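You operate a simulated robot arm through the tools that you are given. There is no shell and no other tool.

You run a simulated robot arm. Do the job below in one go: nothing can be reset, and whatever is moved stays where it is left.

Task
Set the orange rail to 16 and send the cream carton through.
Fine: on the wide belt: loosen the black knob, slide, tighten it again, then start the belt once with the green button; the other carton and the wide belt's other controls stay; Mains and the red stop may end off.

The check looks at the end state, three seconds after you hand in, the way a careful person would. Anything else that was tipped, shoved, dropped, spilled or broken makes it a failure.

Robot
A 6-joint arm with a fingered hand, fixed in place. Base frame: the origin is at the foot of the arm, x ahead of it, y to its left, z up. Lengths are in cm, angles in degrees, forces in N, time in s.
With the tool pointing down near the work surface it reaches from about 20 to 50 cm from the base axis. Its first joint turns from -166.0 to 166.0 degrees. Payload 4 kg.
Tool frame: the origin (TCP) lies between the finger pads and is the grasp point; the fingertips stand 2.2 cm ahead of it; z points along the fingers, y is the line along which they close. The gripper opens to 11.2 cm. The gripper's body begins 6 cm behind the TCP. The gripper is a hand of 4 fingers: y runs from the thumb to the fingers, the wrist lies at [0, 0, -21.8] in the tool frame, and closing takes about 1.5 s.
Orientation is told as [roll, pitch, yaw] about the base's x, y, z axes, in that order, counted from this pose: with the fingers straight down and closing along the base's y, the tool's x points along the base's -x, its y along +y and its z along -z.

Tools
- The arm moves only by the tool apply_moves. Its argument "increments" is a list of rows, each a list of 7 numbers: the closure, from 0 (fully open) to 1 (shut), then the shift along the base's x, y, z in units of 20 mm (1.0 is 20 mm), then the turn, a rotation vector about the base's x, y, z in units of 5 degrees (1.0 is 5 degrees). In form: [[claw, x, y, z, ax, ay, az], ...]. A call has 1 to 20 rows; each row shifts and turns the commanded pose from where the row before left it. A call with a number of a shift or a turn outside -1 to 1 is refused whole. A row lasts 0.2 s, in which the tool goes at most 5 cm and 8.6 degrees; a call with a longer step from one row to the next is refused whole, and so is a gripper value outside its range. Where a pose cannot be reached the arm comes as near as it can. A force on the tool above 40 N (or 10 N above the force at the start of the call, whichever is more), or a blocked arm, ends the call early, and 0.2 s more pass. Each finger travels about 4.5 cm/s and halts on what it meets, pressing with about 23 N; the grip force reading is that of the motor and also rises with nothing between the fingers. The clock runs only during rows and for 0.2 s after the last one: add rows that do not move to give the fingers time. The reply holds the time, the measured pose of the TCP, the force on the tool along the base axes, the opening and the grip force, in the units named above and with some noise, with the torque about the TCP (base axes, N m) and any sound that the robot's microphone picked up, and new pictures: "views" is both (left out), scene, wrist or none.
- Cameras (640 x 400 px; columns grow to the right, rows downward): "scene" is fixed at [5.14, 64.96, 138.48]; the picture's right is [-0.71, -0.71, 0.00], its down [-0.36, 0.36, -0.86] and it looks along [0.61, -0.61, -0.50] (base axes); focal length 359 px, centre (320, 200). "wrist" rides on the gripper at [6.9, 0.4, -8.3] in the tool frame; the picture's right is [-0.06, 1.00, 0.00], its down [-0.76, -0.05, -0.64] and it looks along [-0.64, -0.04, 0.77] (tool axes); focal length 243 px, centre (320, 200). There is no depth. A picture from a camera that has moved, and an enlarged one, comes with that camera's place and axes in the base frame and with its lens.
- preshape(shape): the hand has 4 fingers and takes this shape, open, in about a second: jaw (thumb against the fingers, like two jaws); tri (thumb and two fingers); tip (a fingertip pinch); poke (one finger out to press); point (the index stretched); flat (the hand flat); cup (the hand cupped); fist (a fist). The gripper value then closes the fingers along that shape, each until it touches; the sizes above hold for jaw. It gives what a move gives, with no picture.
- close_up(camera, box): a new picture of the part [left, top, right, bottom] of that camera's present view, enlarged. It takes no simulated time.
- finish_job(): hands the job in; it is judged then, once.

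Places have to be worked out from the pictures, the camera data and where the tool is seen. Open the gripper and draw the arm clear of the work before you hand the job in, unless the task says otherwise.

The tools are called by a JSON object that holds its "api" and its "payload". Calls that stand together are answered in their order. apply_moves: Moves the arm, as the interface text tells. Its arguments: {"type":"object","properties":{"increments":{"type":"array","items":{"type":"array","items":{"type":"number"}}},"views":{"type":"string","enum":["both","scene","wrist","none"]}},"required":["increments"]} The other tools are called the same way: preshape (shape) gives the hand a shape; close_up (camera, box) takes an enlarged picture of a part of a camera's view; finish_job () hands the job in.

At the start:

```text
t: 0.0
ee_pos: [50.42, -8.98, 106.6]
orientation: [0.1, 0.1, 0.0]
wrist_force: [0.6, 0.4, 1.1]
torque: [0.01, -0.01, 0.01]
width: 11.2
finger_force: 0.0
shape: jaw
```

scene: 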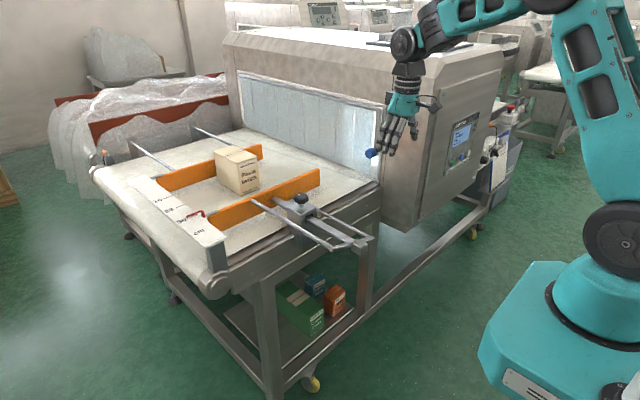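
wrist: 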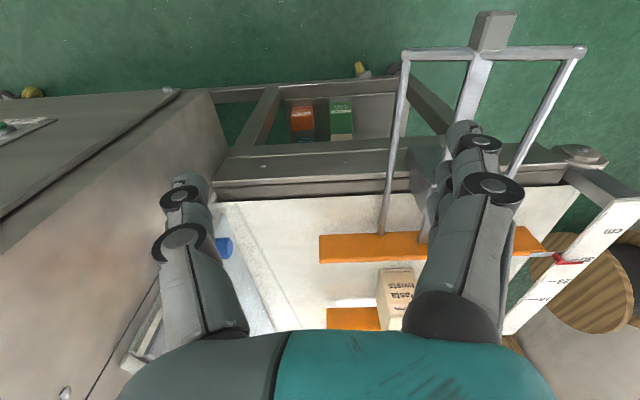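

The pictures show a belt with two orange rails, a ruler bar, a black knob and a tunnel machine. I'll enlarge several parts to read the details before moving.

{"api": "close_up", "payload": {"camera": "scene", "box": [80, 120, 240, 280]}}

{"api": "close_up", "payload": {"camera": "scene", "box": [230, 150, 390, 260]}}

{"api": "close_up", "payload": {"camera": "scene", "box": [420, 90, 540, 200]}}

{"api": "close_up", "payload": {"camera": "wrist", "box": [360, 0, 640, 350]}}

{"api": "close_up", "payload": {"camera": "wrist", "box": [0, 80, 320, 400]}}

```text
2.50 times, centred on (160, 200) of scene
camera zoom: at [5.14, 64.96, 138.48], right [-0.71, -0.71, 0.0], down [-0.36, 0.36, -0.86], along [0.61, -0.61, -0.5], focal length 897 px, centre (720, 200)
```

zoom: 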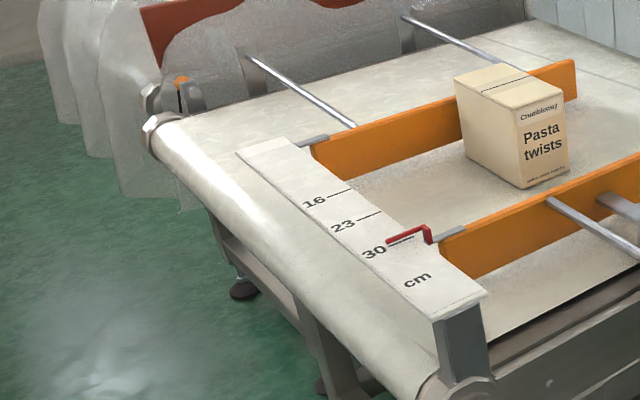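

```text
3.64 times, centred on (310, 205) of scene
camera zoom: at [5.14, 64.96, 138.48], right [-0.71, -0.71, 0.0], down [-0.36, 0.36, -0.86], along [0.61, -0.61, -0.5], focal length 1305 px, centre (356, 182)
```

zoom: 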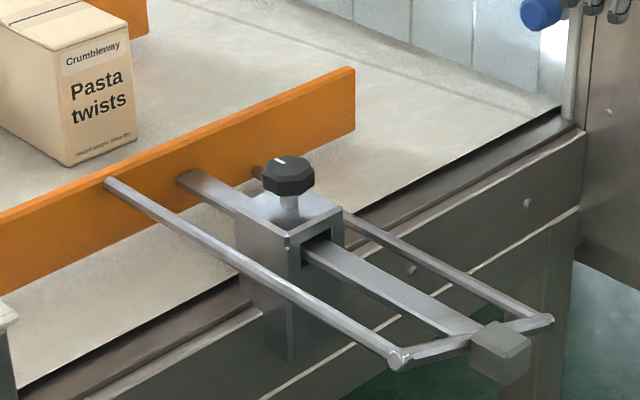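

```text
3.64 times, centred on (480, 145) of scene
camera zoom: at [5.14, 64.96, 138.48], right [-0.71, -0.71, 0.0], down [-0.36, 0.36, -0.86], along [0.61, -0.61, -0.5], focal length 1305 px, centre (-262, 400)
```

zoom: 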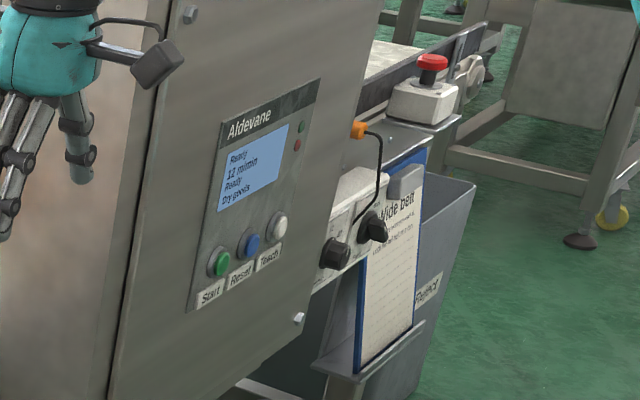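

```text
1.14 times, centred on (500, 175) of wrist
camera zoom: at [43.25, -8.56, 114.93], right [0.06, 1.0, 0.0], down [0.76, -0.05, 0.64], along [0.64, -0.04, -0.77], focal length 277 px, centre (114, 229)
```

zoom: 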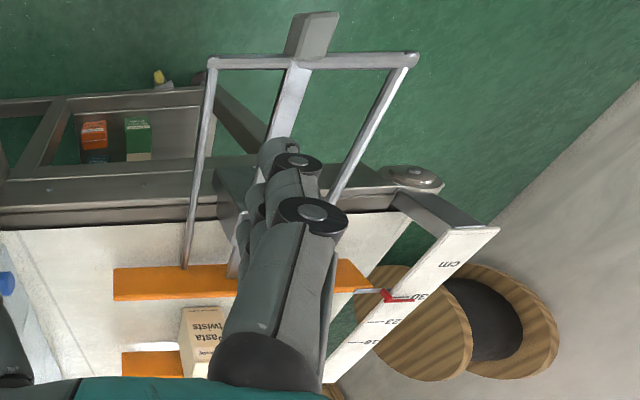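

```text
1.25 times, centred on (160, 240) of wrist
camera zoom: at [43.25, -8.56, 114.93], right [0.06, 1.0, 0.0], down [0.76, -0.05, 0.64], along [0.64, -0.04, -0.77], focal length 303 px, centre (520, 150)
```

zoom: 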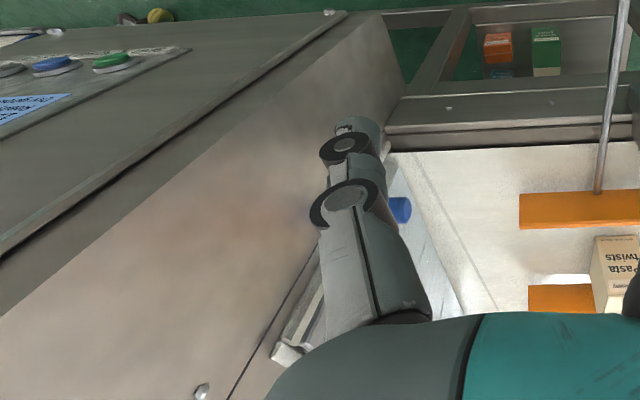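

The tunnel's panel has Start/Reset/Teach, and a notice headed "Wide belt" hangs nearby. I'll enlarge the notice, the panel and the remaining controls before touching anything.

{"api": "close_up", "payload": {"camera": "scene", "box": [484, 130, 530, 195]}}

{"api": "close_up", "payload": {"camera": "scene", "box": [450, 110, 484, 175]}}

{"api": "close_up", "payload": {"camera": "scene", "box": [470, 90, 530, 170]}}

{"api": "close_up", "payload": {"camera": "scene", "box": [200, 130, 280, 210]}}

{"api": "close_up", "payload": {"camera": "scene", "box": [270, 260, 370, 340]}}

{"api": "close_up", "payload": {"camera": "scene", "box": [360, 60, 460, 180]}}

{"api": "close_up", "payload": {"camera": "scene", "box": [280, 0, 560, 60]}}

{"api": "close_up", "payload": {"camera": "wrist", "box": [0, 80, 120, 200]}}

```text
6.15 times, centred on (507, 162) of scene
camera zoom: at [5.14, 64.96, 138.48], right [-0.71, -0.71, 0.0], down [-0.36, 0.36, -0.86], along [0.61, -0.61, -0.5], focal length 2208 px, centre (-831, 431)
```

zoom: 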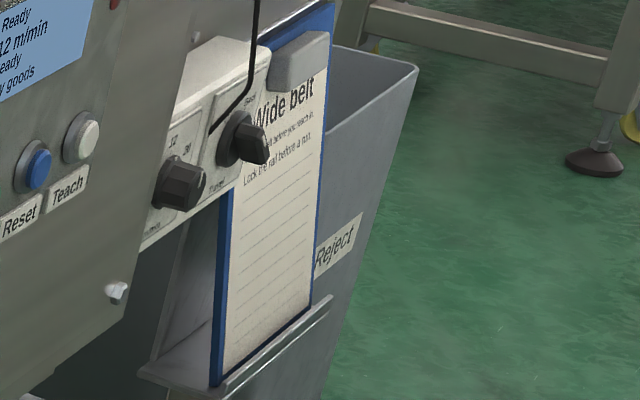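

```text
6.15 times, centred on (467, 142) of scene
camera zoom: at [5.14, 64.96, 138.48], right [-0.71, -0.71, 0.0], down [-0.36, 0.36, -0.86], along [0.61, -0.61, -0.5], focal length 2208 px, centre (-585, 554)
```

zoom: 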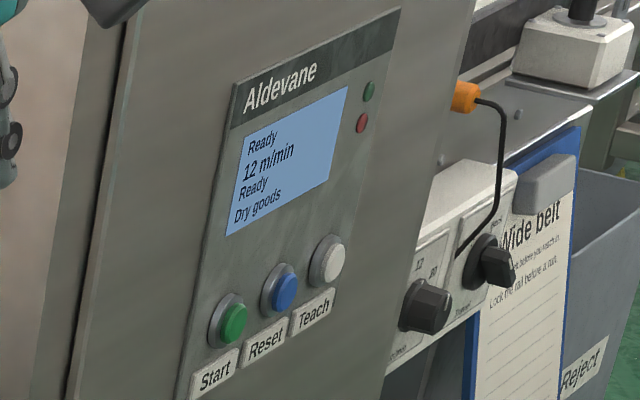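

```text
5.00 times, centred on (500, 130) of scene
camera zoom: at [5.14, 64.96, 138.48], right [-0.71, -0.71, 0.0], down [-0.36, 0.36, -0.86], along [0.61, -0.61, -0.5], focal length 1794 px, centre (-580, 550)
```

zoom: 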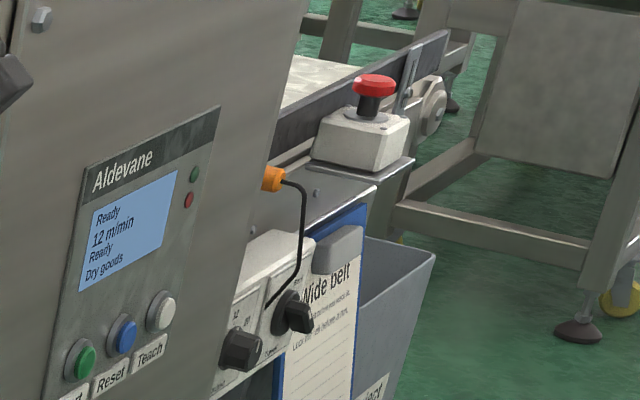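

```text
5.00 times, centred on (240, 170) of scene
camera zoom: at [5.14, 64.96, 138.48], right [-0.71, -0.71, 0.0], down [-0.36, 0.36, -0.86], along [0.61, -0.61, -0.5], focal length 1794 px, centre (720, 350)
```

zoom: 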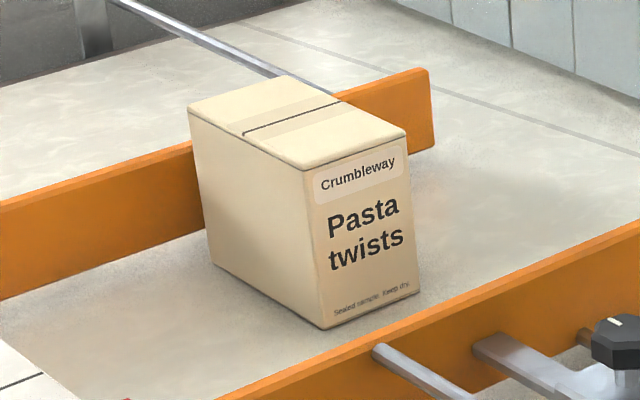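

```text
5.00 times, centred on (320, 300) of scene
camera zoom: at [5.14, 64.96, 138.48], right [-0.71, -0.71, 0.0], down [-0.36, 0.36, -0.86], along [0.61, -0.61, -0.5], focal length 1794 px, centre (320, -300)
```

zoom: 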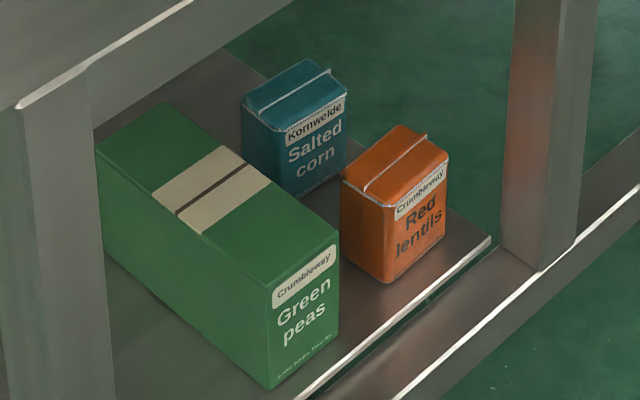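

```text
3.33 times, centred on (410, 120) of scene
camera zoom: at [5.14, 64.96, 138.48], right [-0.71, -0.71, 0.0], down [-0.36, 0.36, -0.86], along [0.61, -0.61, -0.5], focal length 1196 px, centre (20, 467)
```

zoom: 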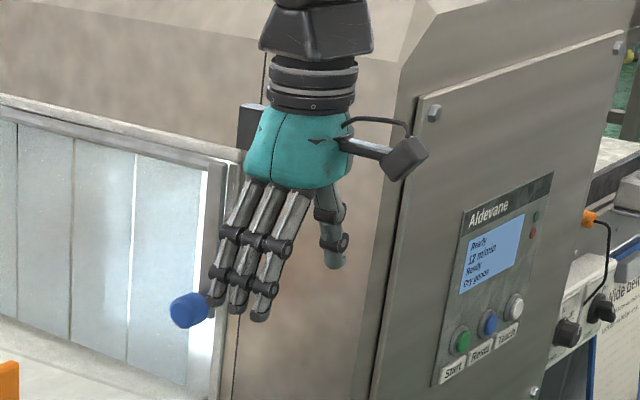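

```text
2.29 times, centred on (420, 30) of scene
camera zoom: at [5.14, 64.96, 138.48], right [-0.71, -0.71, 0.0], down [-0.36, 0.36, -0.86], along [0.61, -0.61, -0.5], focal length 820 px, centre (91, 589)
```

zoom: 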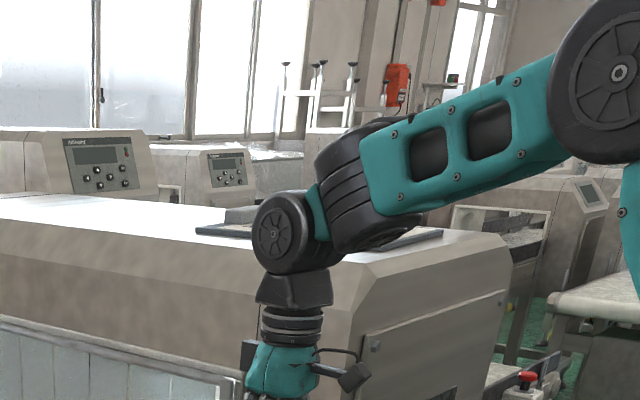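

```text
3.33 times, centred on (60, 140) of wrist
camera zoom: at [43.25, -8.56, 114.93], right [0.06, 1.0, 0.0], down [0.76, -0.05, 0.64], along [0.64, -0.04, -0.77], focal length 809 px, centre (1187, 400)
```

zoom: 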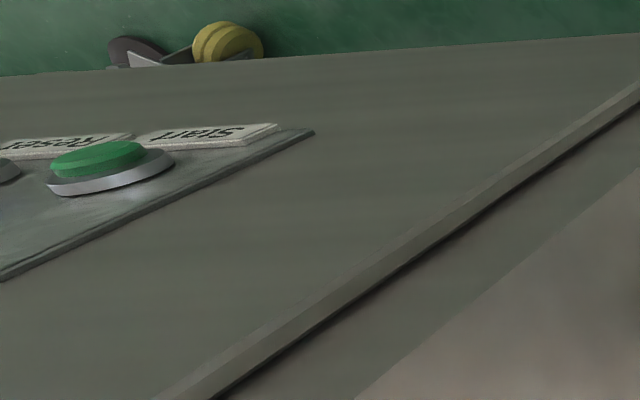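

The carton has to pass between the rails. From the pictures, the near rail's pointer reads 30 at about x=84, the knob is near (67, 10, 92), the slide's end block near (48, 9, 85) and Start near (52, -45, 89). I move the hand sideways to y≈10 so the wrist camera sees the knob between the fingers.

{"api": "apply_moves", "payload": {"increments": [[0, 0, 1, 0, 0, 0, 0], [0, 0, 1, 0, 0, 0, 0], [0, 0, 1, 0, 0, 0, 0], [0, 0, 1, 0, 0, 0, 0], [0, 0, 1, 0, 0, 0, 0], [0, 0, 1, 0, 0, 0, 0], [0, 0, 1, 0, 0, 0, 0], [0, 0, 1, 0, 0, 0, 0], [0, 0, 1, 0, 0, 0, 0], [0, 0, 0.5, 0, 0, 0, 0], [0, 0, 0, 0, 0, 0, 0]]}}

```text
t: 2.4
ee_pos: [50.41, 10.19, 106.55]
orientation: [-0.1, 0.0, -0.1]
wrist_force: [-1.4, 0.4, 0.7]
torque: [-0.02, -0.01, 0.0]
width: 11.17
finger_force: 0.0
shape: jaw
camera wrist: at [43.25, 10.44, 114.88], right [0.06, 1.0, 0.0], down [0.76, -0.05, 0.64], along [0.64, -0.04, -0.77], focal length 243 px, centre (320, 200)
```

scene: 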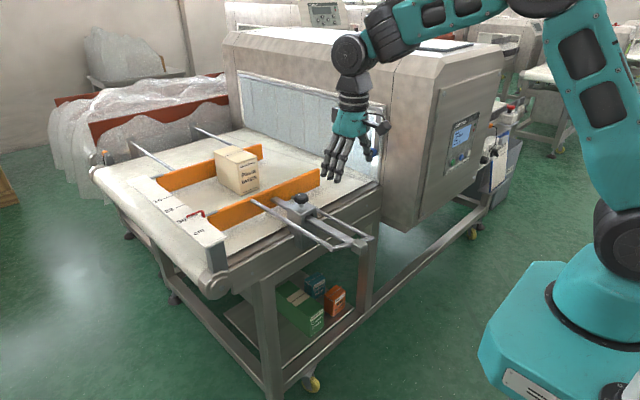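
wrist: 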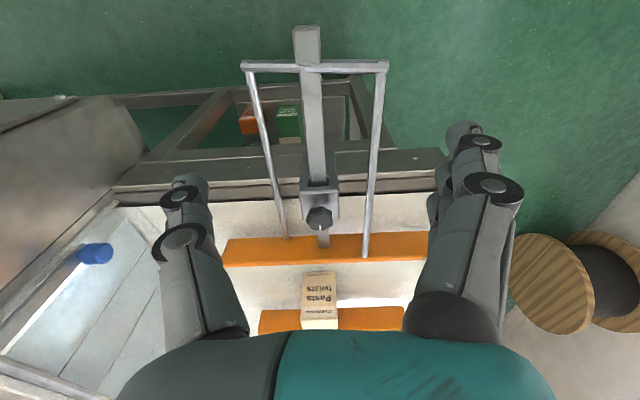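

The knob now shows clearly between thumb and fingers. I enlarge it to fix its place and the block and handle.

{"api": "close_up", "payload": {"camera": "wrist", "box": [270, 170, 370, 260]}}

{"api": "close_up", "payload": {"camera": "wrist", "box": [220, 10, 420, 130]}}

{"api": "close_up", "payload": {"camera": "scene", "box": [270, 170, 340, 230]}}

```text
4.44 times, centred on (320, 215) of wrist
camera zoom: at [43.25, 10.44, 114.88], right [0.06, 1.0, 0.0], down [0.76, -0.05, 0.64], along [0.64, -0.04, -0.77], focal length 1078 px, centre (320, 133)
```

zoom: 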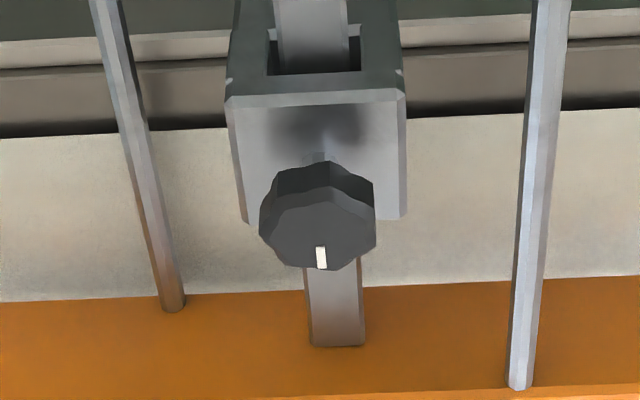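

```text
3.20 times, centred on (320, 70) of wrist
camera zoom: at [43.25, 10.44, 114.88], right [0.06, 1.0, 0.0], down [0.76, -0.05, 0.64], along [0.64, -0.04, -0.77], focal length 776 px, centre (320, 616)
```

zoom: 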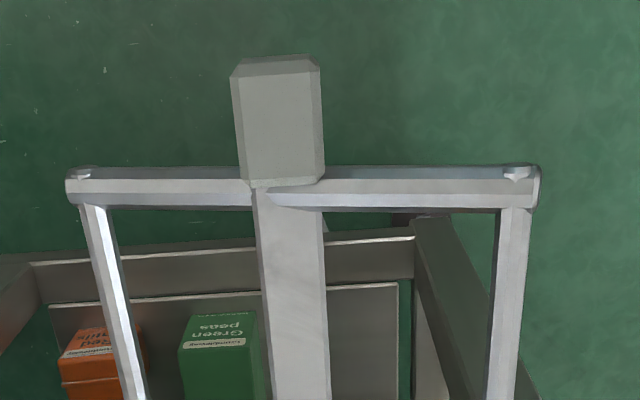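

```text
6.67 times, centred on (305, 200) of scene
camera zoom: at [5.14, 64.96, 138.48], right [-0.71, -0.71, 0.0], down [-0.36, 0.36, -0.86], along [0.61, -0.61, -0.5], focal length 2392 px, centre (420, 200)
```

zoom: 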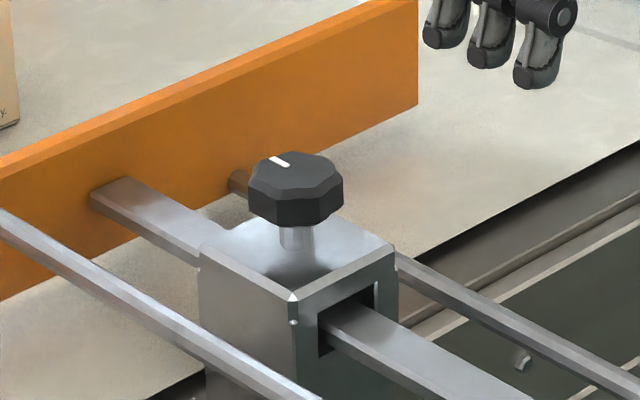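

By matching the two views I put the knob's top centre at about (68.3, 8.8, 90.4), 3.8 cm across, with its white mark toward +x. The end block is at about (47.2, 9.0), top z≈86. I try the three-finger shape here in free air to see how it suits the knob.

{"api": "preshape", "payload": {"shape": "tri"}}

{"api": "close_up", "payload": {"camera": "scene", "box": [300, 70, 400, 190]}}

{"api": "close_up", "payload": {"camera": "wrist", "box": [0, 0, 640, 400]}}

```text
t: 3.3
ee_pos: [50.29, 10.15, 106.46]
orientation: [-0.1, 0.0, 0.0]
wrist_force: [-0.1, 0.8, 0.0]
torque: [0.01, 0.01, -0.04]
width: 11.21
finger_force: 0.1
shape: tri
```

```text
3.33 times, centred on (350, 130) of scene
camera zoom: at [5.14, 64.96, 138.48], right [-0.71, -0.71, 0.0], down [-0.36, 0.36, -0.86], along [0.61, -0.61, -0.5], focal length 1196 px, centre (220, 433)
```

zoom: 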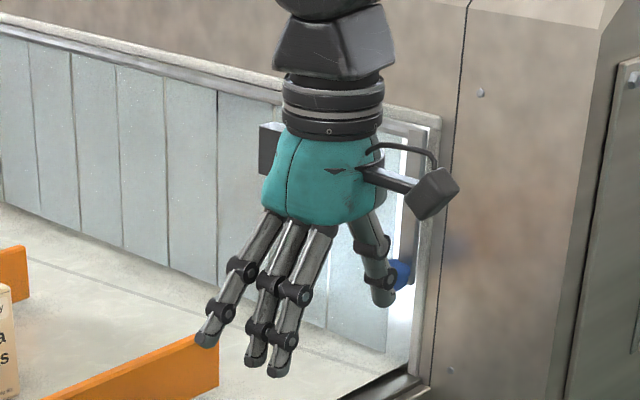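

```text
1.00 times, centred on (320, 200) of wrist (not enlarged: the box is as wide or as high as the picture)
camera zoom: at [43.25, 10.41, 114.87], right [0.06, 1.0, 0.0], down [0.76, -0.05, 0.64], along [0.64, -0.04, -0.77], focal length 243 px, centre (320, 200)
```

zoom: 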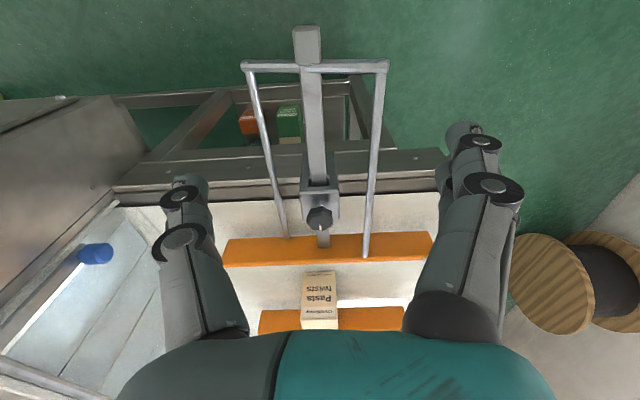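

In "tri" one finger splays out and the centre is less certain, so I go back to "jaw". Then I carry the hand high over the knob at z≈106 while turning the yaw to -50°, which leaves room to turn counter-clockwise.

{"api": "preshape", "payload": {"shape": "jaw"}}

{"api": "apply_moves", "payload": {"increments": [[0, 0.9, -0.07, 0, 0, 0, -1], [0, 0.9, -0.07, 0, 0, 0, -1], [0, 0.9, -0.07, 0, 0, 0, -1], [0, 0.9, -0.07, 0, 0, 0, -1], [0, 0.9, -0.07, 0, 0, 0, -1], [0, 0.9, -0.07, 0, 0, 0, -1], [0, 0.9, -0.07, 0, 0, 0, -1], [0, 0.9, -0.07, 0, 0, 0, -1], [0, 0.9, -0.07, 0, 0, 0, -1], [0, 0.9, -0.07, 0, 0, 0, -1], [0, 0, 0, 0, 0, 0, 0], [0, 0, 0, 0, 0, 0, 0]]}}

```text
t: 4.2
ee_pos: [50.31, 10.18, 106.45]
orientation: [-0.1, 0.0, 0.0]
wrist_force: [1.2, 0.0, -0.8]
torque: [0.0, -0.02, 0.02]
width: 11.18
finger_force: 0.1
shape: jaw
```

```text
t: 6.8
ee_pos: [67.48, 8.54, 106.33]
orientation: [-0.1, 0.1, -50.2]
wrist_force: [-0.1, -0.5, 0.3]
torque: [-0.01, 0.0, 0.0]
width: 11.17
finger_force: 0.1
shape: jaw
out of reach, approached as far as the arm can: row 10
camera wrist: at [63.21, 14.06, 114.69], right [0.81, 0.59, 0.0], down [0.45, -0.62, 0.64], along [0.38, -0.52, -0.77], focal length 243 px, centre (320, 200)
```

scene: 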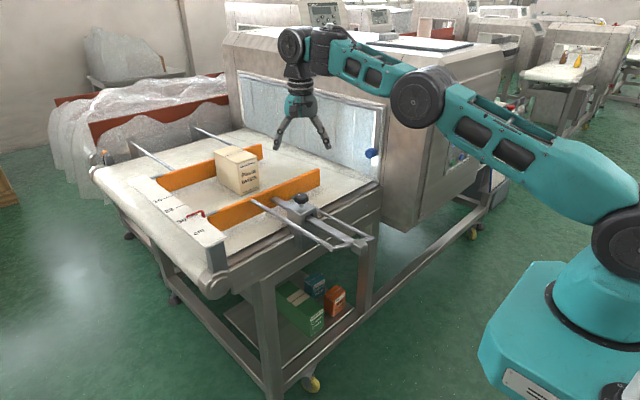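
wrist: 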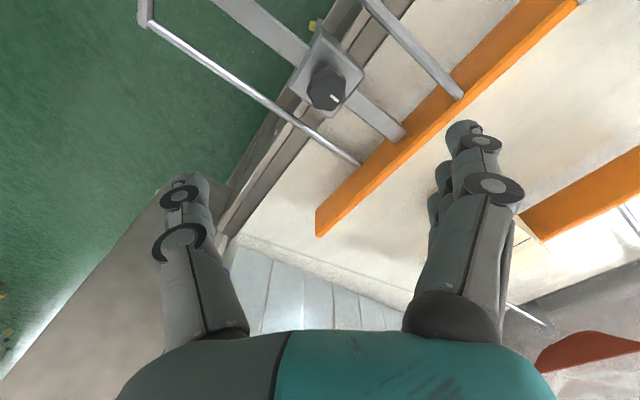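

At z=106 the arm ran out of reach just at x=67.5. The new view puts the knob at about (68.0, 8.9). Lower down the reach should grow, so I descend to z≈98 with the fingers partly closed and check again.

{"api": "apply_moves", "payload": {"increments": [[0.1, 0, 0, -0.8, 0, 0, 0], [0.2, 0, 0, -0.8, 0, 0, 0], [0.3, 0, 0, -0.8, 0, 0, 0], [0.3, 0, 0, -0.8, 0, 0, 0], [0.3, 0, 0, -0.8, 0, 0, 0], [0.3, 0, 0, 0, 0, 0, 0]]}}

```text
t: 8.2
ee_pos: [67.58, 8.71, 98.27]
orientation: [-0.1, 0.0, -50.0]
wrist_force: [-0.3, -0.3, -0.4]
torque: [0.0, 0.0, 0.0]
width: 7.87
finger_force: 0.1
shape: jaw
camera wrist: at [63.3, 14.16, 106.62], right [0.81, 0.59, 0.0], down [0.45, -0.62, 0.64], along [0.38, -0.52, -0.77], focal length 243 px, centre (320, 200)
```

scene: 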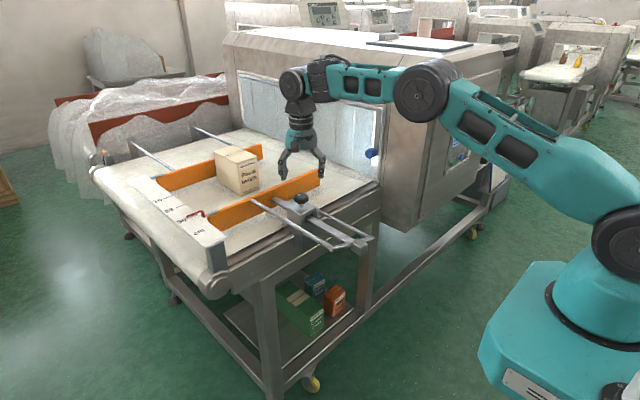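
wrist: 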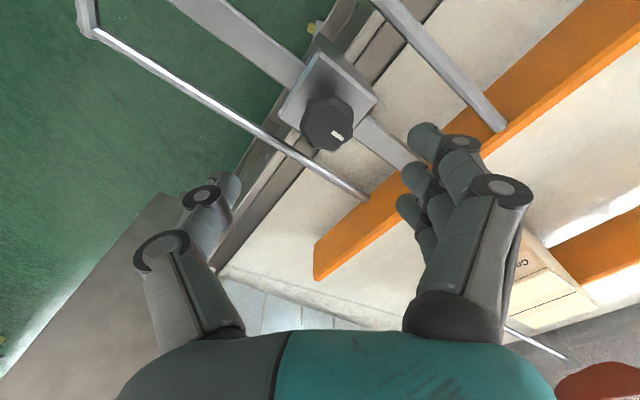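

I enlarge the knob in this nearer wrist view to refine its centre.

{"api": "close_up", "payload": {"camera": "wrist", "box": [270, 70, 390, 170]}}

{"api": "close_up", "payload": {"camera": "scene", "box": [260, 130, 350, 230]}}

```text
4.00 times, centred on (330, 120) of wrist
camera zoom: at [63.3, 14.16, 106.62], right [0.81, 0.59, 0.0], down [0.45, -0.62, 0.64], along [0.38, -0.52, -0.77], focal length 970 px, centre (280, 520)
```

zoom: 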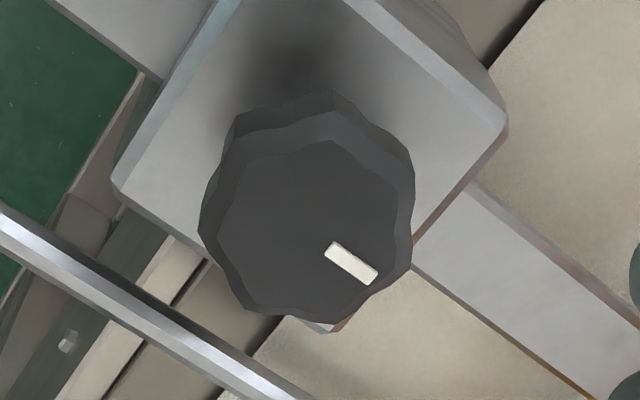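

```text
4.00 times, centred on (305, 180) of scene
camera zoom: at [5.14, 64.96, 138.48], right [-0.71, -0.71, 0.0], down [-0.36, 0.36, -0.86], along [0.61, -0.61, -0.5], focal length 1435 px, centre (380, 280)
```

zoom: 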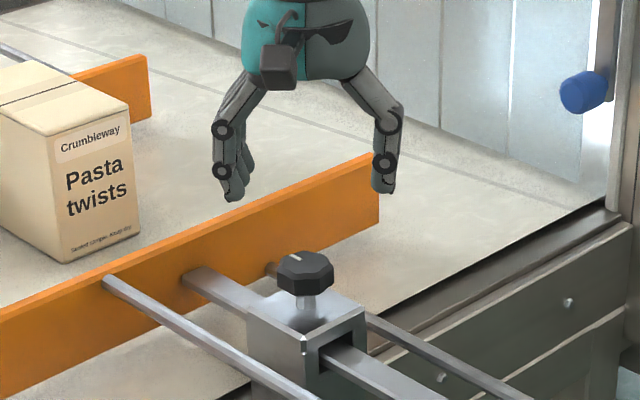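

The refined knob axis is about (67.8, 8.75), top at z≈90.4; the clamp block below it is at about z≈85.5. I descend to TCP z≈90 with the fingers about 7.8 cm open, keeping the axis centred.

{"api": "apply_moves", "payload": {"increments": [[0.3, 0.1, 0, -0.9, 0, 0, 0], [0.3, 0, 0, -0.9, 0, 0, 0], [0.3, 0, 0, -0.8, 0, 0, 0], [0.3, 0, 0, -0.8, 0, 0, 0], [0.3, 0, 0, -0.7, 0, 0, 0], [0.3, 0, 0, 0, 0, 0, 0]]}}

```text
t: 9.6
ee_pos: [67.78, 8.63, 90.23]
orientation: [0.0, -0.1, -50.1]
wrist_force: [0.2, -0.1, -1.0]
torque: [-0.02, -0.01, -0.04]
width: 7.87
finger_force: 0.1
shape: jaw
camera wrist: at [63.53, 14.14, 98.5], right [0.81, 0.59, 0.0], down [0.45, -0.62, 0.64], along [0.38, -0.52, -0.77], focal length 243 px, centre (320, 200)
```

scene: 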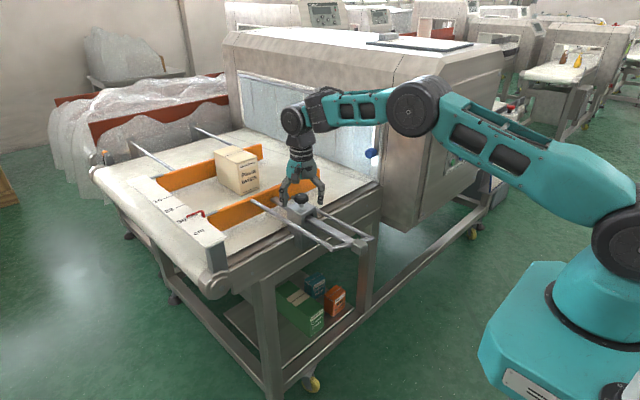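
wrist: 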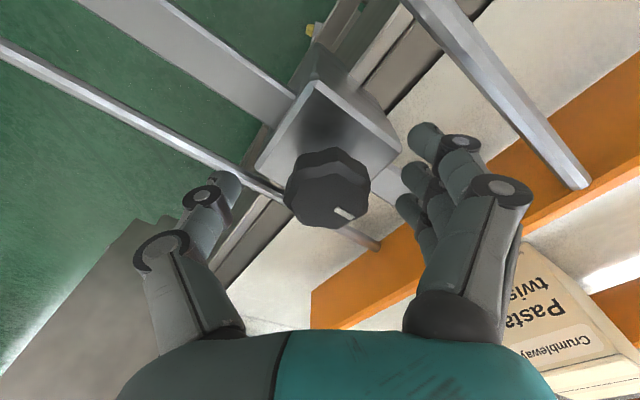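

The knob sits between thumb and fingers with nothing touched. I close on it now, giving the fingers time to settle.

{"api": "apply_moves", "payload": {"increments": [[0.45, 0, 0, 0, 0, 0, 0], [0.55, 0, 0, 0, 0, 0, 0], [0.65, 0, 0, 0, 0, 0, 0], [0.75, 0, 0, 0, 0, 0, 0], [0.85, 0, 0, 0, 0, 0, 0], [0.95, 0, 0, 0, 0, 0, 0], [1, 0, 0, 0, 0, 0, 0], [1, 0, 0, 0, 0, 0, 0]]}}

{"api": "close_up", "payload": {"camera": "scene", "box": [255, 130, 355, 230]}}

```text
t: 11.4
ee_pos: [67.78, 8.54, 90.08]
orientation: [0.0, 0.0, -50.1]
wrist_force: [-0.8, -1.6, -6.7]
torque: [-0.08, 0.11, 0.02]
width: 2.28
finger_force: 23.1
shape: jaw
camera wrist: at [63.52, 14.13, 98.47], right [0.81, 0.59, 0.0], down [0.45, -0.62, 0.64], along [0.38, -0.52, -0.77], focal length 243 px, centre (320, 200)
```

scene: 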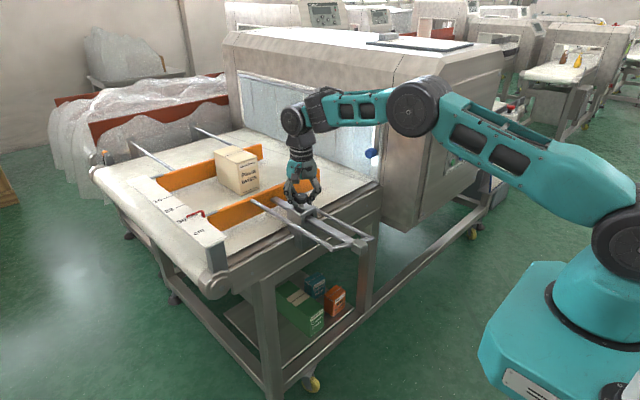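
wrist: 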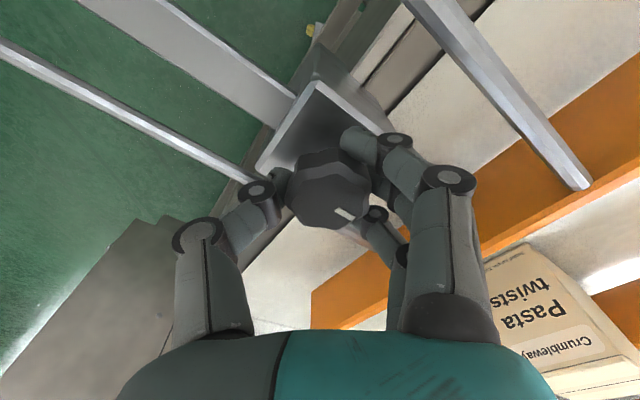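

```text
4.00 times, centred on (305, 180) of scene
camera zoom: at [5.14, 64.96, 138.48], right [-0.71, -0.71, 0.0], down [-0.36, 0.36, -0.86], along [0.61, -0.61, -0.5], focal length 1435 px, centre (380, 280)
```

zoom: 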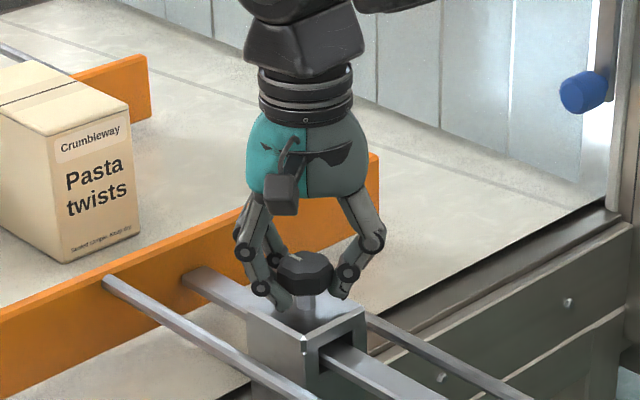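

The fingertips curl around and slightly under the knob at 2.3 cm width with a 23 N grip. I try a careful 25° counter-clockwise turn, watching the white mark and the torque.

{"api": "apply_moves", "payload": {"increments": [[1, 0, 0, 0, 0, 0, 1], [1, 0, 0, 0, 0, 0, 1], [1, 0, 0, 0, 0, 0, 1], [1, 0, 0, 0, 0, 0, 1], [1, 0, 0, 0, 0, 0, 1], [1, 0, 0, 0, 0, 0, 0]]}}

{"api": "close_up", "payload": {"camera": "scene", "box": [270, 170, 340, 230]}}

```text
t: 12.8
ee_pos: [67.89, 8.61, 90.18]
orientation: [0.1, -0.2, -25.0]
wrist_force: [12.9, -5.4, -8.6]
torque: [-0.12, -0.14, -0.09]
width: 2.26
finger_force: 23.3
shape: jaw
camera wrist: at [61.61, 11.78, 98.47], right [0.48, 0.88, 0.0], down [0.67, -0.37, 0.64], along [0.57, -0.31, -0.77], focal length 243 px, centre (320, 200)
```

scene: 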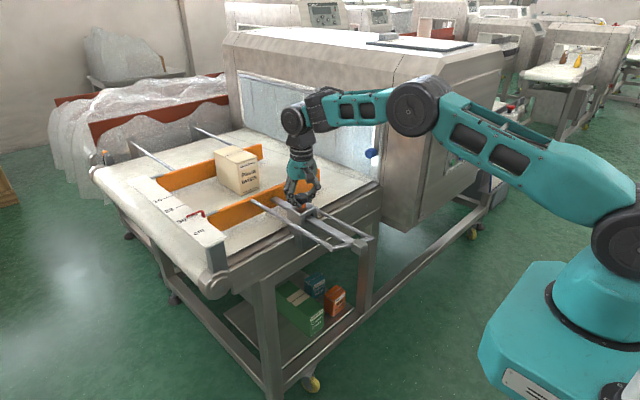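
wrist: 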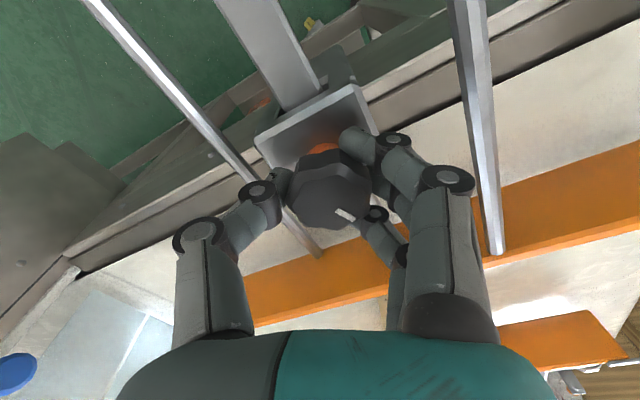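

```text
6.67 times, centred on (305, 200) of scene
camera zoom: at [5.14, 64.96, 138.48], right [-0.71, -0.71, 0.0], down [-0.36, 0.36, -0.86], along [0.61, -0.61, -0.5], focal length 2392 px, centre (420, 200)
```

zoom: 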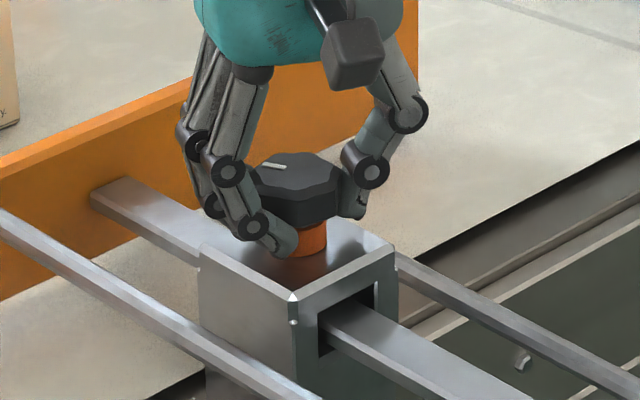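

The knob turns with the hand: the mark moved with the fingers and an orange collar has come up under the knob. I keep turning counter-clockwise another 35°, shifting slightly to ease the sideways force.

{"api": "apply_moves", "payload": {"increments": [[1, 0.05, -0.02, 0, 0, 0, 1], [1, 0.03, -0.02, 0, 0, 0, 1], [1, 0, 0, 0, 0, 0, 1], [1, 0, 0, 0, 0, 0, 1], [1, 0, 0, 0, 0, 0, 1], [1, 0, 0, 0, 0, 0, 1], [1, 0, 0, 0, 0, 0, 1], [1, 0, 0, 0, 0, 0, 0]]}}

{"api": "close_up", "payload": {"camera": "scene", "box": [270, 170, 340, 230]}}

```text
t: 14.6
ee_pos: [68.04, 8.66, 90.19]
orientation: [0.0, -0.2, 10.2]
wrist_force: [22.5, 2.1, -9.3]
torque: [-0.1, -0.31, -0.06]
width: 2.22
finger_force: 23.1
shape: jaw
camera wrist: at [61.02, 7.68, 98.48], right [-0.11, 0.99, 0.0], down [0.76, 0.09, 0.64], along [0.64, 0.07, -0.76], focal length 243 px, centre (320, 200)
```

scene: 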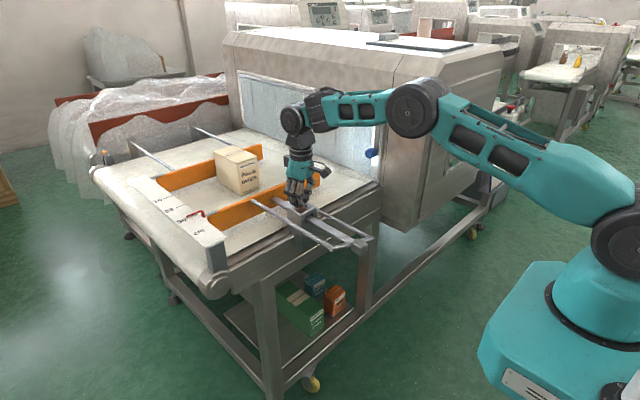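
wrist: 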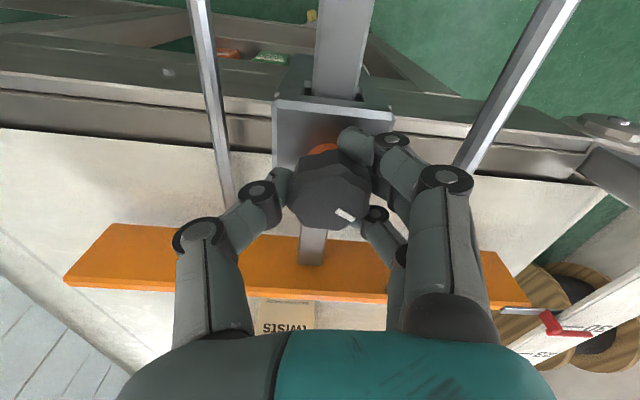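

```text
6.67 times, centred on (305, 200) of scene
camera zoom: at [5.14, 64.96, 138.48], right [-0.71, -0.71, 0.0], down [-0.36, 0.36, -0.86], along [0.61, -0.61, -0.5], focal length 2392 px, centre (420, 200)
```

zoom: 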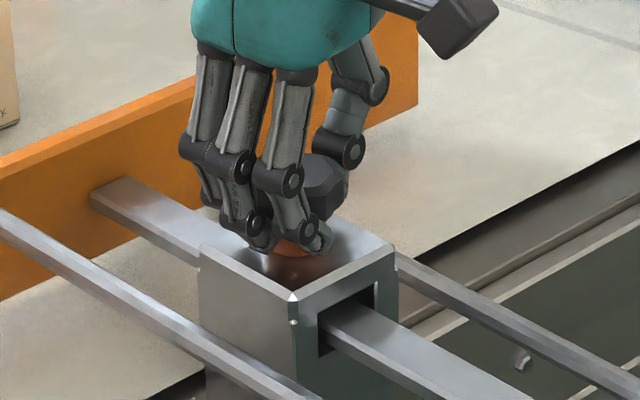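

60° turned and the orange collar is still showing, but the sideways force grew to 22 N. I shift +x by 3 mm to relieve it while turning another 30°.

{"api": "apply_moves", "payload": {"increments": [[1, 0.1, 0, 0, 0, 0, 0], [1, 0.05, 0, 0, 0, 0, 1], [1, 0, 0, 0, 0, 0, 1], [1, 0, 0, 0, 0, 0, 1], [1, 0, 0, 0, 0, 0, 1], [1, 0, 0, 0, 0, 0, 1], [1, 0, 0, 0, 0, 0, 1], [1, 0, 0, 0, 0, 0, 0]]}}

{"api": "close_up", "payload": {"camera": "wrist", "box": [240, 100, 440, 260]}}

```text
t: 16.4
ee_pos: [68.42, 8.59, 90.12]
orientation: [0.0, -0.1, 40.1]
wrist_force: [14.6, 15.3, -8.6]
torque: [0.11, -0.29, -0.11]
width: 2.18
finger_force: 22.7
shape: jaw
camera wrist: at [62.57, 4.39, 98.47], right [-0.6, 0.8, 0.0], down [0.62, 0.46, 0.64], along [0.52, 0.38, -0.77], focal length 243 px, centre (320, 200)
```

scene: 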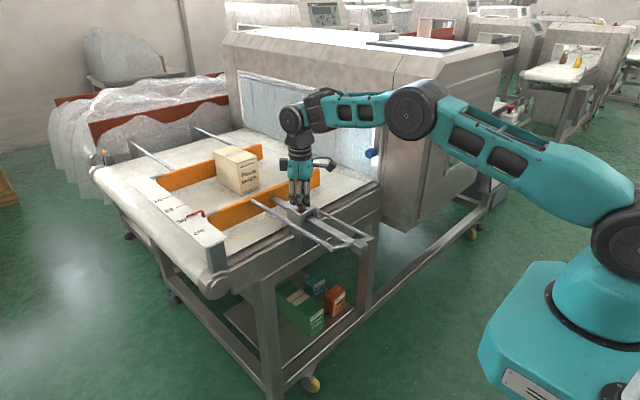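
wrist: 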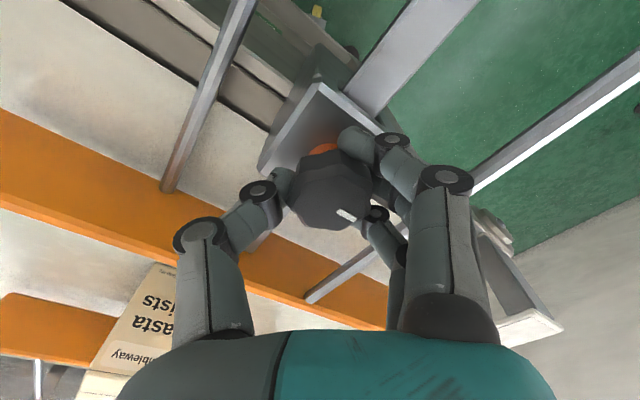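

```text
2.50 times, centred on (340, 180) of wrist
camera zoom: at [62.57, 4.39, 98.47], right [-0.6, 0.8, 0.0], down [0.62, 0.46, 0.64], along [0.52, 0.38, -0.77], focal length 606 px, centre (270, 250)
```

zoom: 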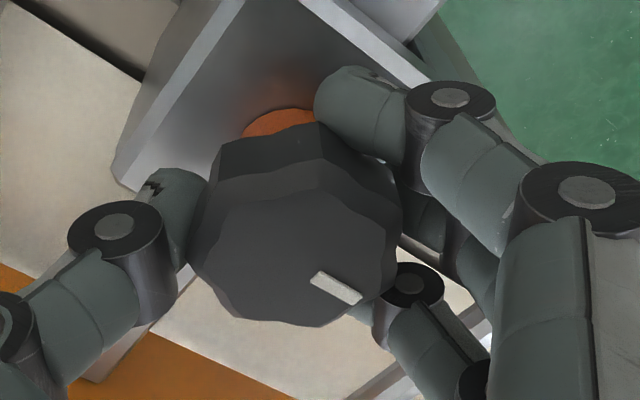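

The knob has turned 90° and stays free, with the orange collar showing. I release it and rise straight up before going to the end block.

{"api": "apply_moves", "payload": {"increments": [[0.8, 0, 0, 0, 0, 0, 0], [0.6, 0, 0, 0, 0, 0, 0], [0.4, 0, 0, 0, 0, 0, 0], [0.3, 0, 0, 0, 0, 0, 0], [0.3, 0, 0, 0, 0, 0, 0], [0.3, 0, 0, 0, 0, 0, 0], [0.3, 0, 0, 0, 0, 0, 0], [0.3, 0, 0, 0.5, 0, 0, 0], [0.3, 0, 0, 1, 0, 0, 0], [0.3, 0, 0, 1, 0, 0, 0], [0.3, 0, 0, 1, 0, 0, 0], [0.3, 0, 0, 0.5, 0, 0, 0], [0.3, 0, 0, 0, 0, 0, 0]]}}

{"api": "close_up", "payload": {"camera": "scene", "box": [270, 170, 340, 230]}}

{"api": "close_up", "payload": {"camera": "scene", "box": [130, 170, 230, 260]}}

```text
t: 19.2
ee_pos: [68.43, 8.52, 98.09]
orientation: [0.0, -0.1, 39.9]
wrist_force: [-0.9, -0.1, 0.1]
torque: [0.0, 0.0, -0.03]
width: 7.79
finger_force: 0.0
shape: jaw
camera wrist: at [62.54, 4.33, 106.51], right [-0.59, 0.81, 0.0], down [0.62, 0.45, 0.64], along [0.52, 0.38, -0.77], focal length 243 px, centre (320, 200)
```

scene: 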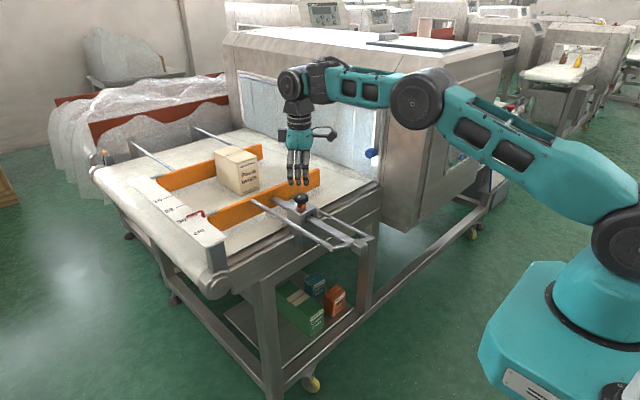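
wrist: 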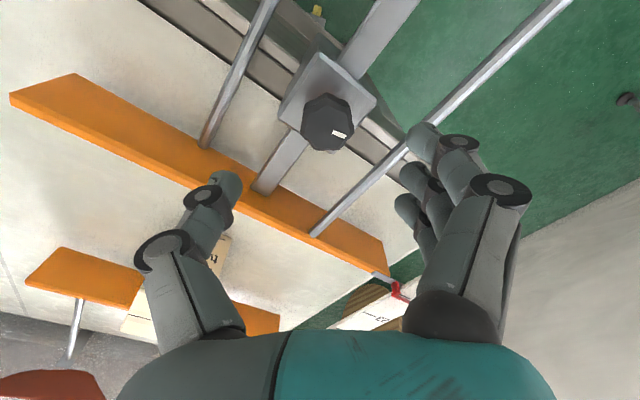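

```text
6.67 times, centred on (305, 200) of scene
camera zoom: at [5.14, 64.96, 138.48], right [-0.71, -0.71, 0.0], down [-0.36, 0.36, -0.86], along [0.61, -0.61, -0.5], focal length 2392 px, centre (420, 200)
```

zoom: 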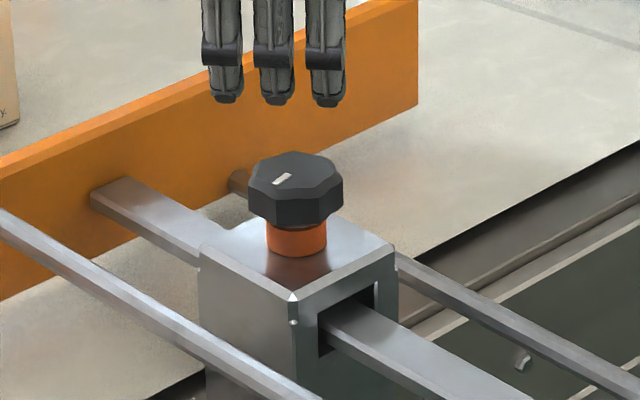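

```text
4.44 times, centred on (180, 215) of scene
camera zoom: at [5.14, 64.96, 138.48], right [-0.71, -0.71, 0.0], down [-0.36, 0.36, -0.86], along [0.61, -0.61, -0.5], focal length 1595 px, centre (942, 133)
```

zoom: 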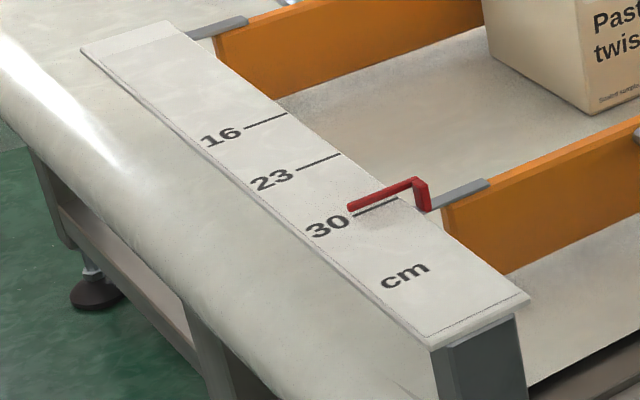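

The collar is fully orange and the mark points toward +y, so the slide should be free. I carry the closed hand back to x≈38, yaw 0, behind the end block and still high.

{"api": "apply_moves", "payload": {"increments": [[0.4, -1, 0, 0, 0, 0, -1], [0.5, -1, 0, 0, 0, 0, -1], [0.6, -1, 0, 0, 0, 0, -1], [0.7, -1, 0, 0, 0, 0, -1], [0.8, -1, 0, 0, 0, 0, -1], [0.9, -1, 0.05, 0, 0, 0, -1], [1, -1, 0.05, 0, 0, 0, -1], [1, -1, 0.05, 0, 0, 0, -1], [1, -1, 0.05, 0, 0, 0, 0], [1, -1, 0.05, 0, 0, 0, 0], [1, -1, 0, 0, 0, 0, 0], [1, -1, 0, 0, 0, 0, 0], [1, -1, 0, 0, 0, 0, 0], [1, -1, 0, 0, 0, 0, 0], [1, -1, 0, 0, 0, 0, 0], [1, 0, 0, 0, 0, 0, 0]]}}

```text
t: 22.6
ee_pos: [38.34, 9.07, 98.04]
orientation: [0.0, 0.0, 0.0]
wrist_force: [0.7, 0.0, 0.1]
torque: [-0.01, -0.04, -0.01]
width: 0.0
finger_force: 23.3
shape: jaw
camera wrist: at [31.18, 9.35, 106.54], right [0.06, 1.0, 0.0], down [0.76, -0.05, 0.64], along [0.64, -0.04, -0.77], focal length 243 px, centre (320, 200)
```

scene: 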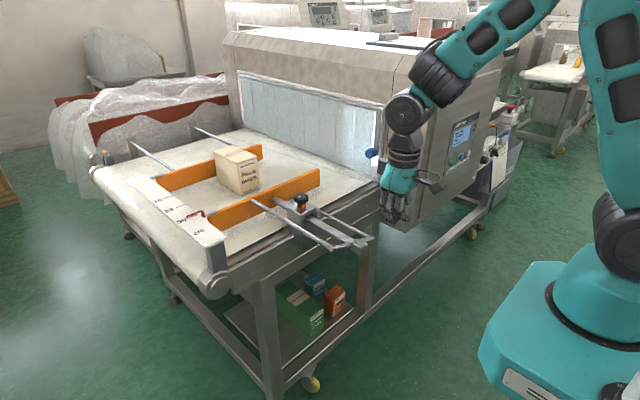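
wrist: 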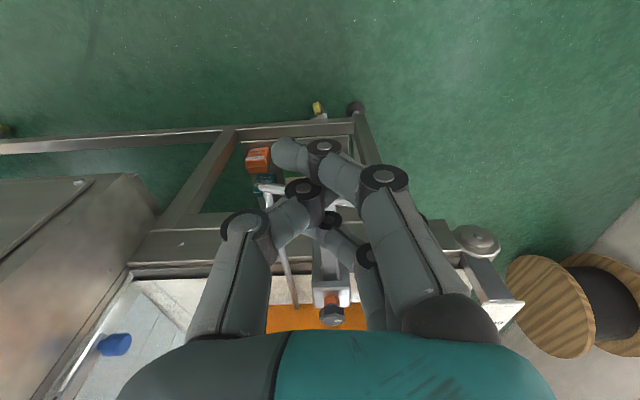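

I enlarge the scene to see where the closed fingertips lie relative to the end block.

{"api": "close_up", "payload": {"camera": "scene", "box": [330, 140, 450, 260]}}

{"api": "close_up", "payload": {"camera": "wrist", "box": [200, 100, 450, 340]}}

```text
3.33 times, centred on (390, 200) of scene
camera zoom: at [5.14, 64.96, 138.48], right [-0.71, -0.71, 0.0], down [-0.36, 0.36, -0.86], along [0.61, -0.61, -0.5], focal length 1196 px, centre (87, 200)
```

zoom: 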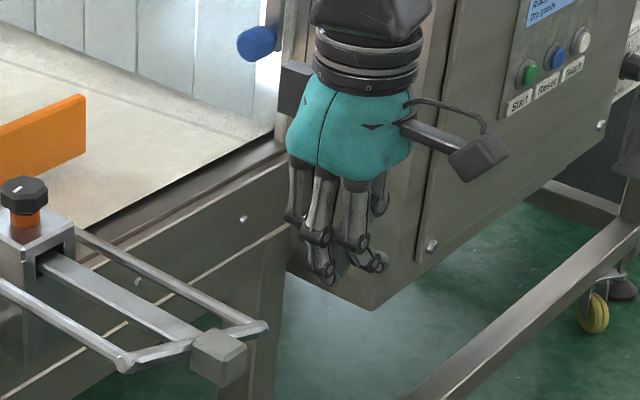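

```text
1.67 times, centred on (325, 220) of wrist
camera zoom: at [31.18, 9.35, 106.54], right [0.06, 1.0, 0.0], down [0.76, -0.05, 0.64], along [0.64, -0.04, -0.77], focal length 404 px, centre (312, 167)
```

zoom: 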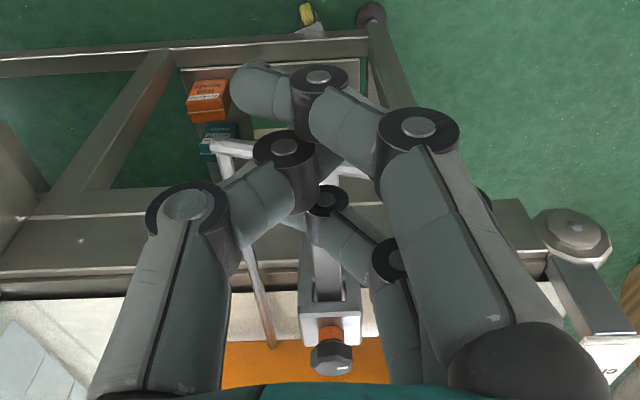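

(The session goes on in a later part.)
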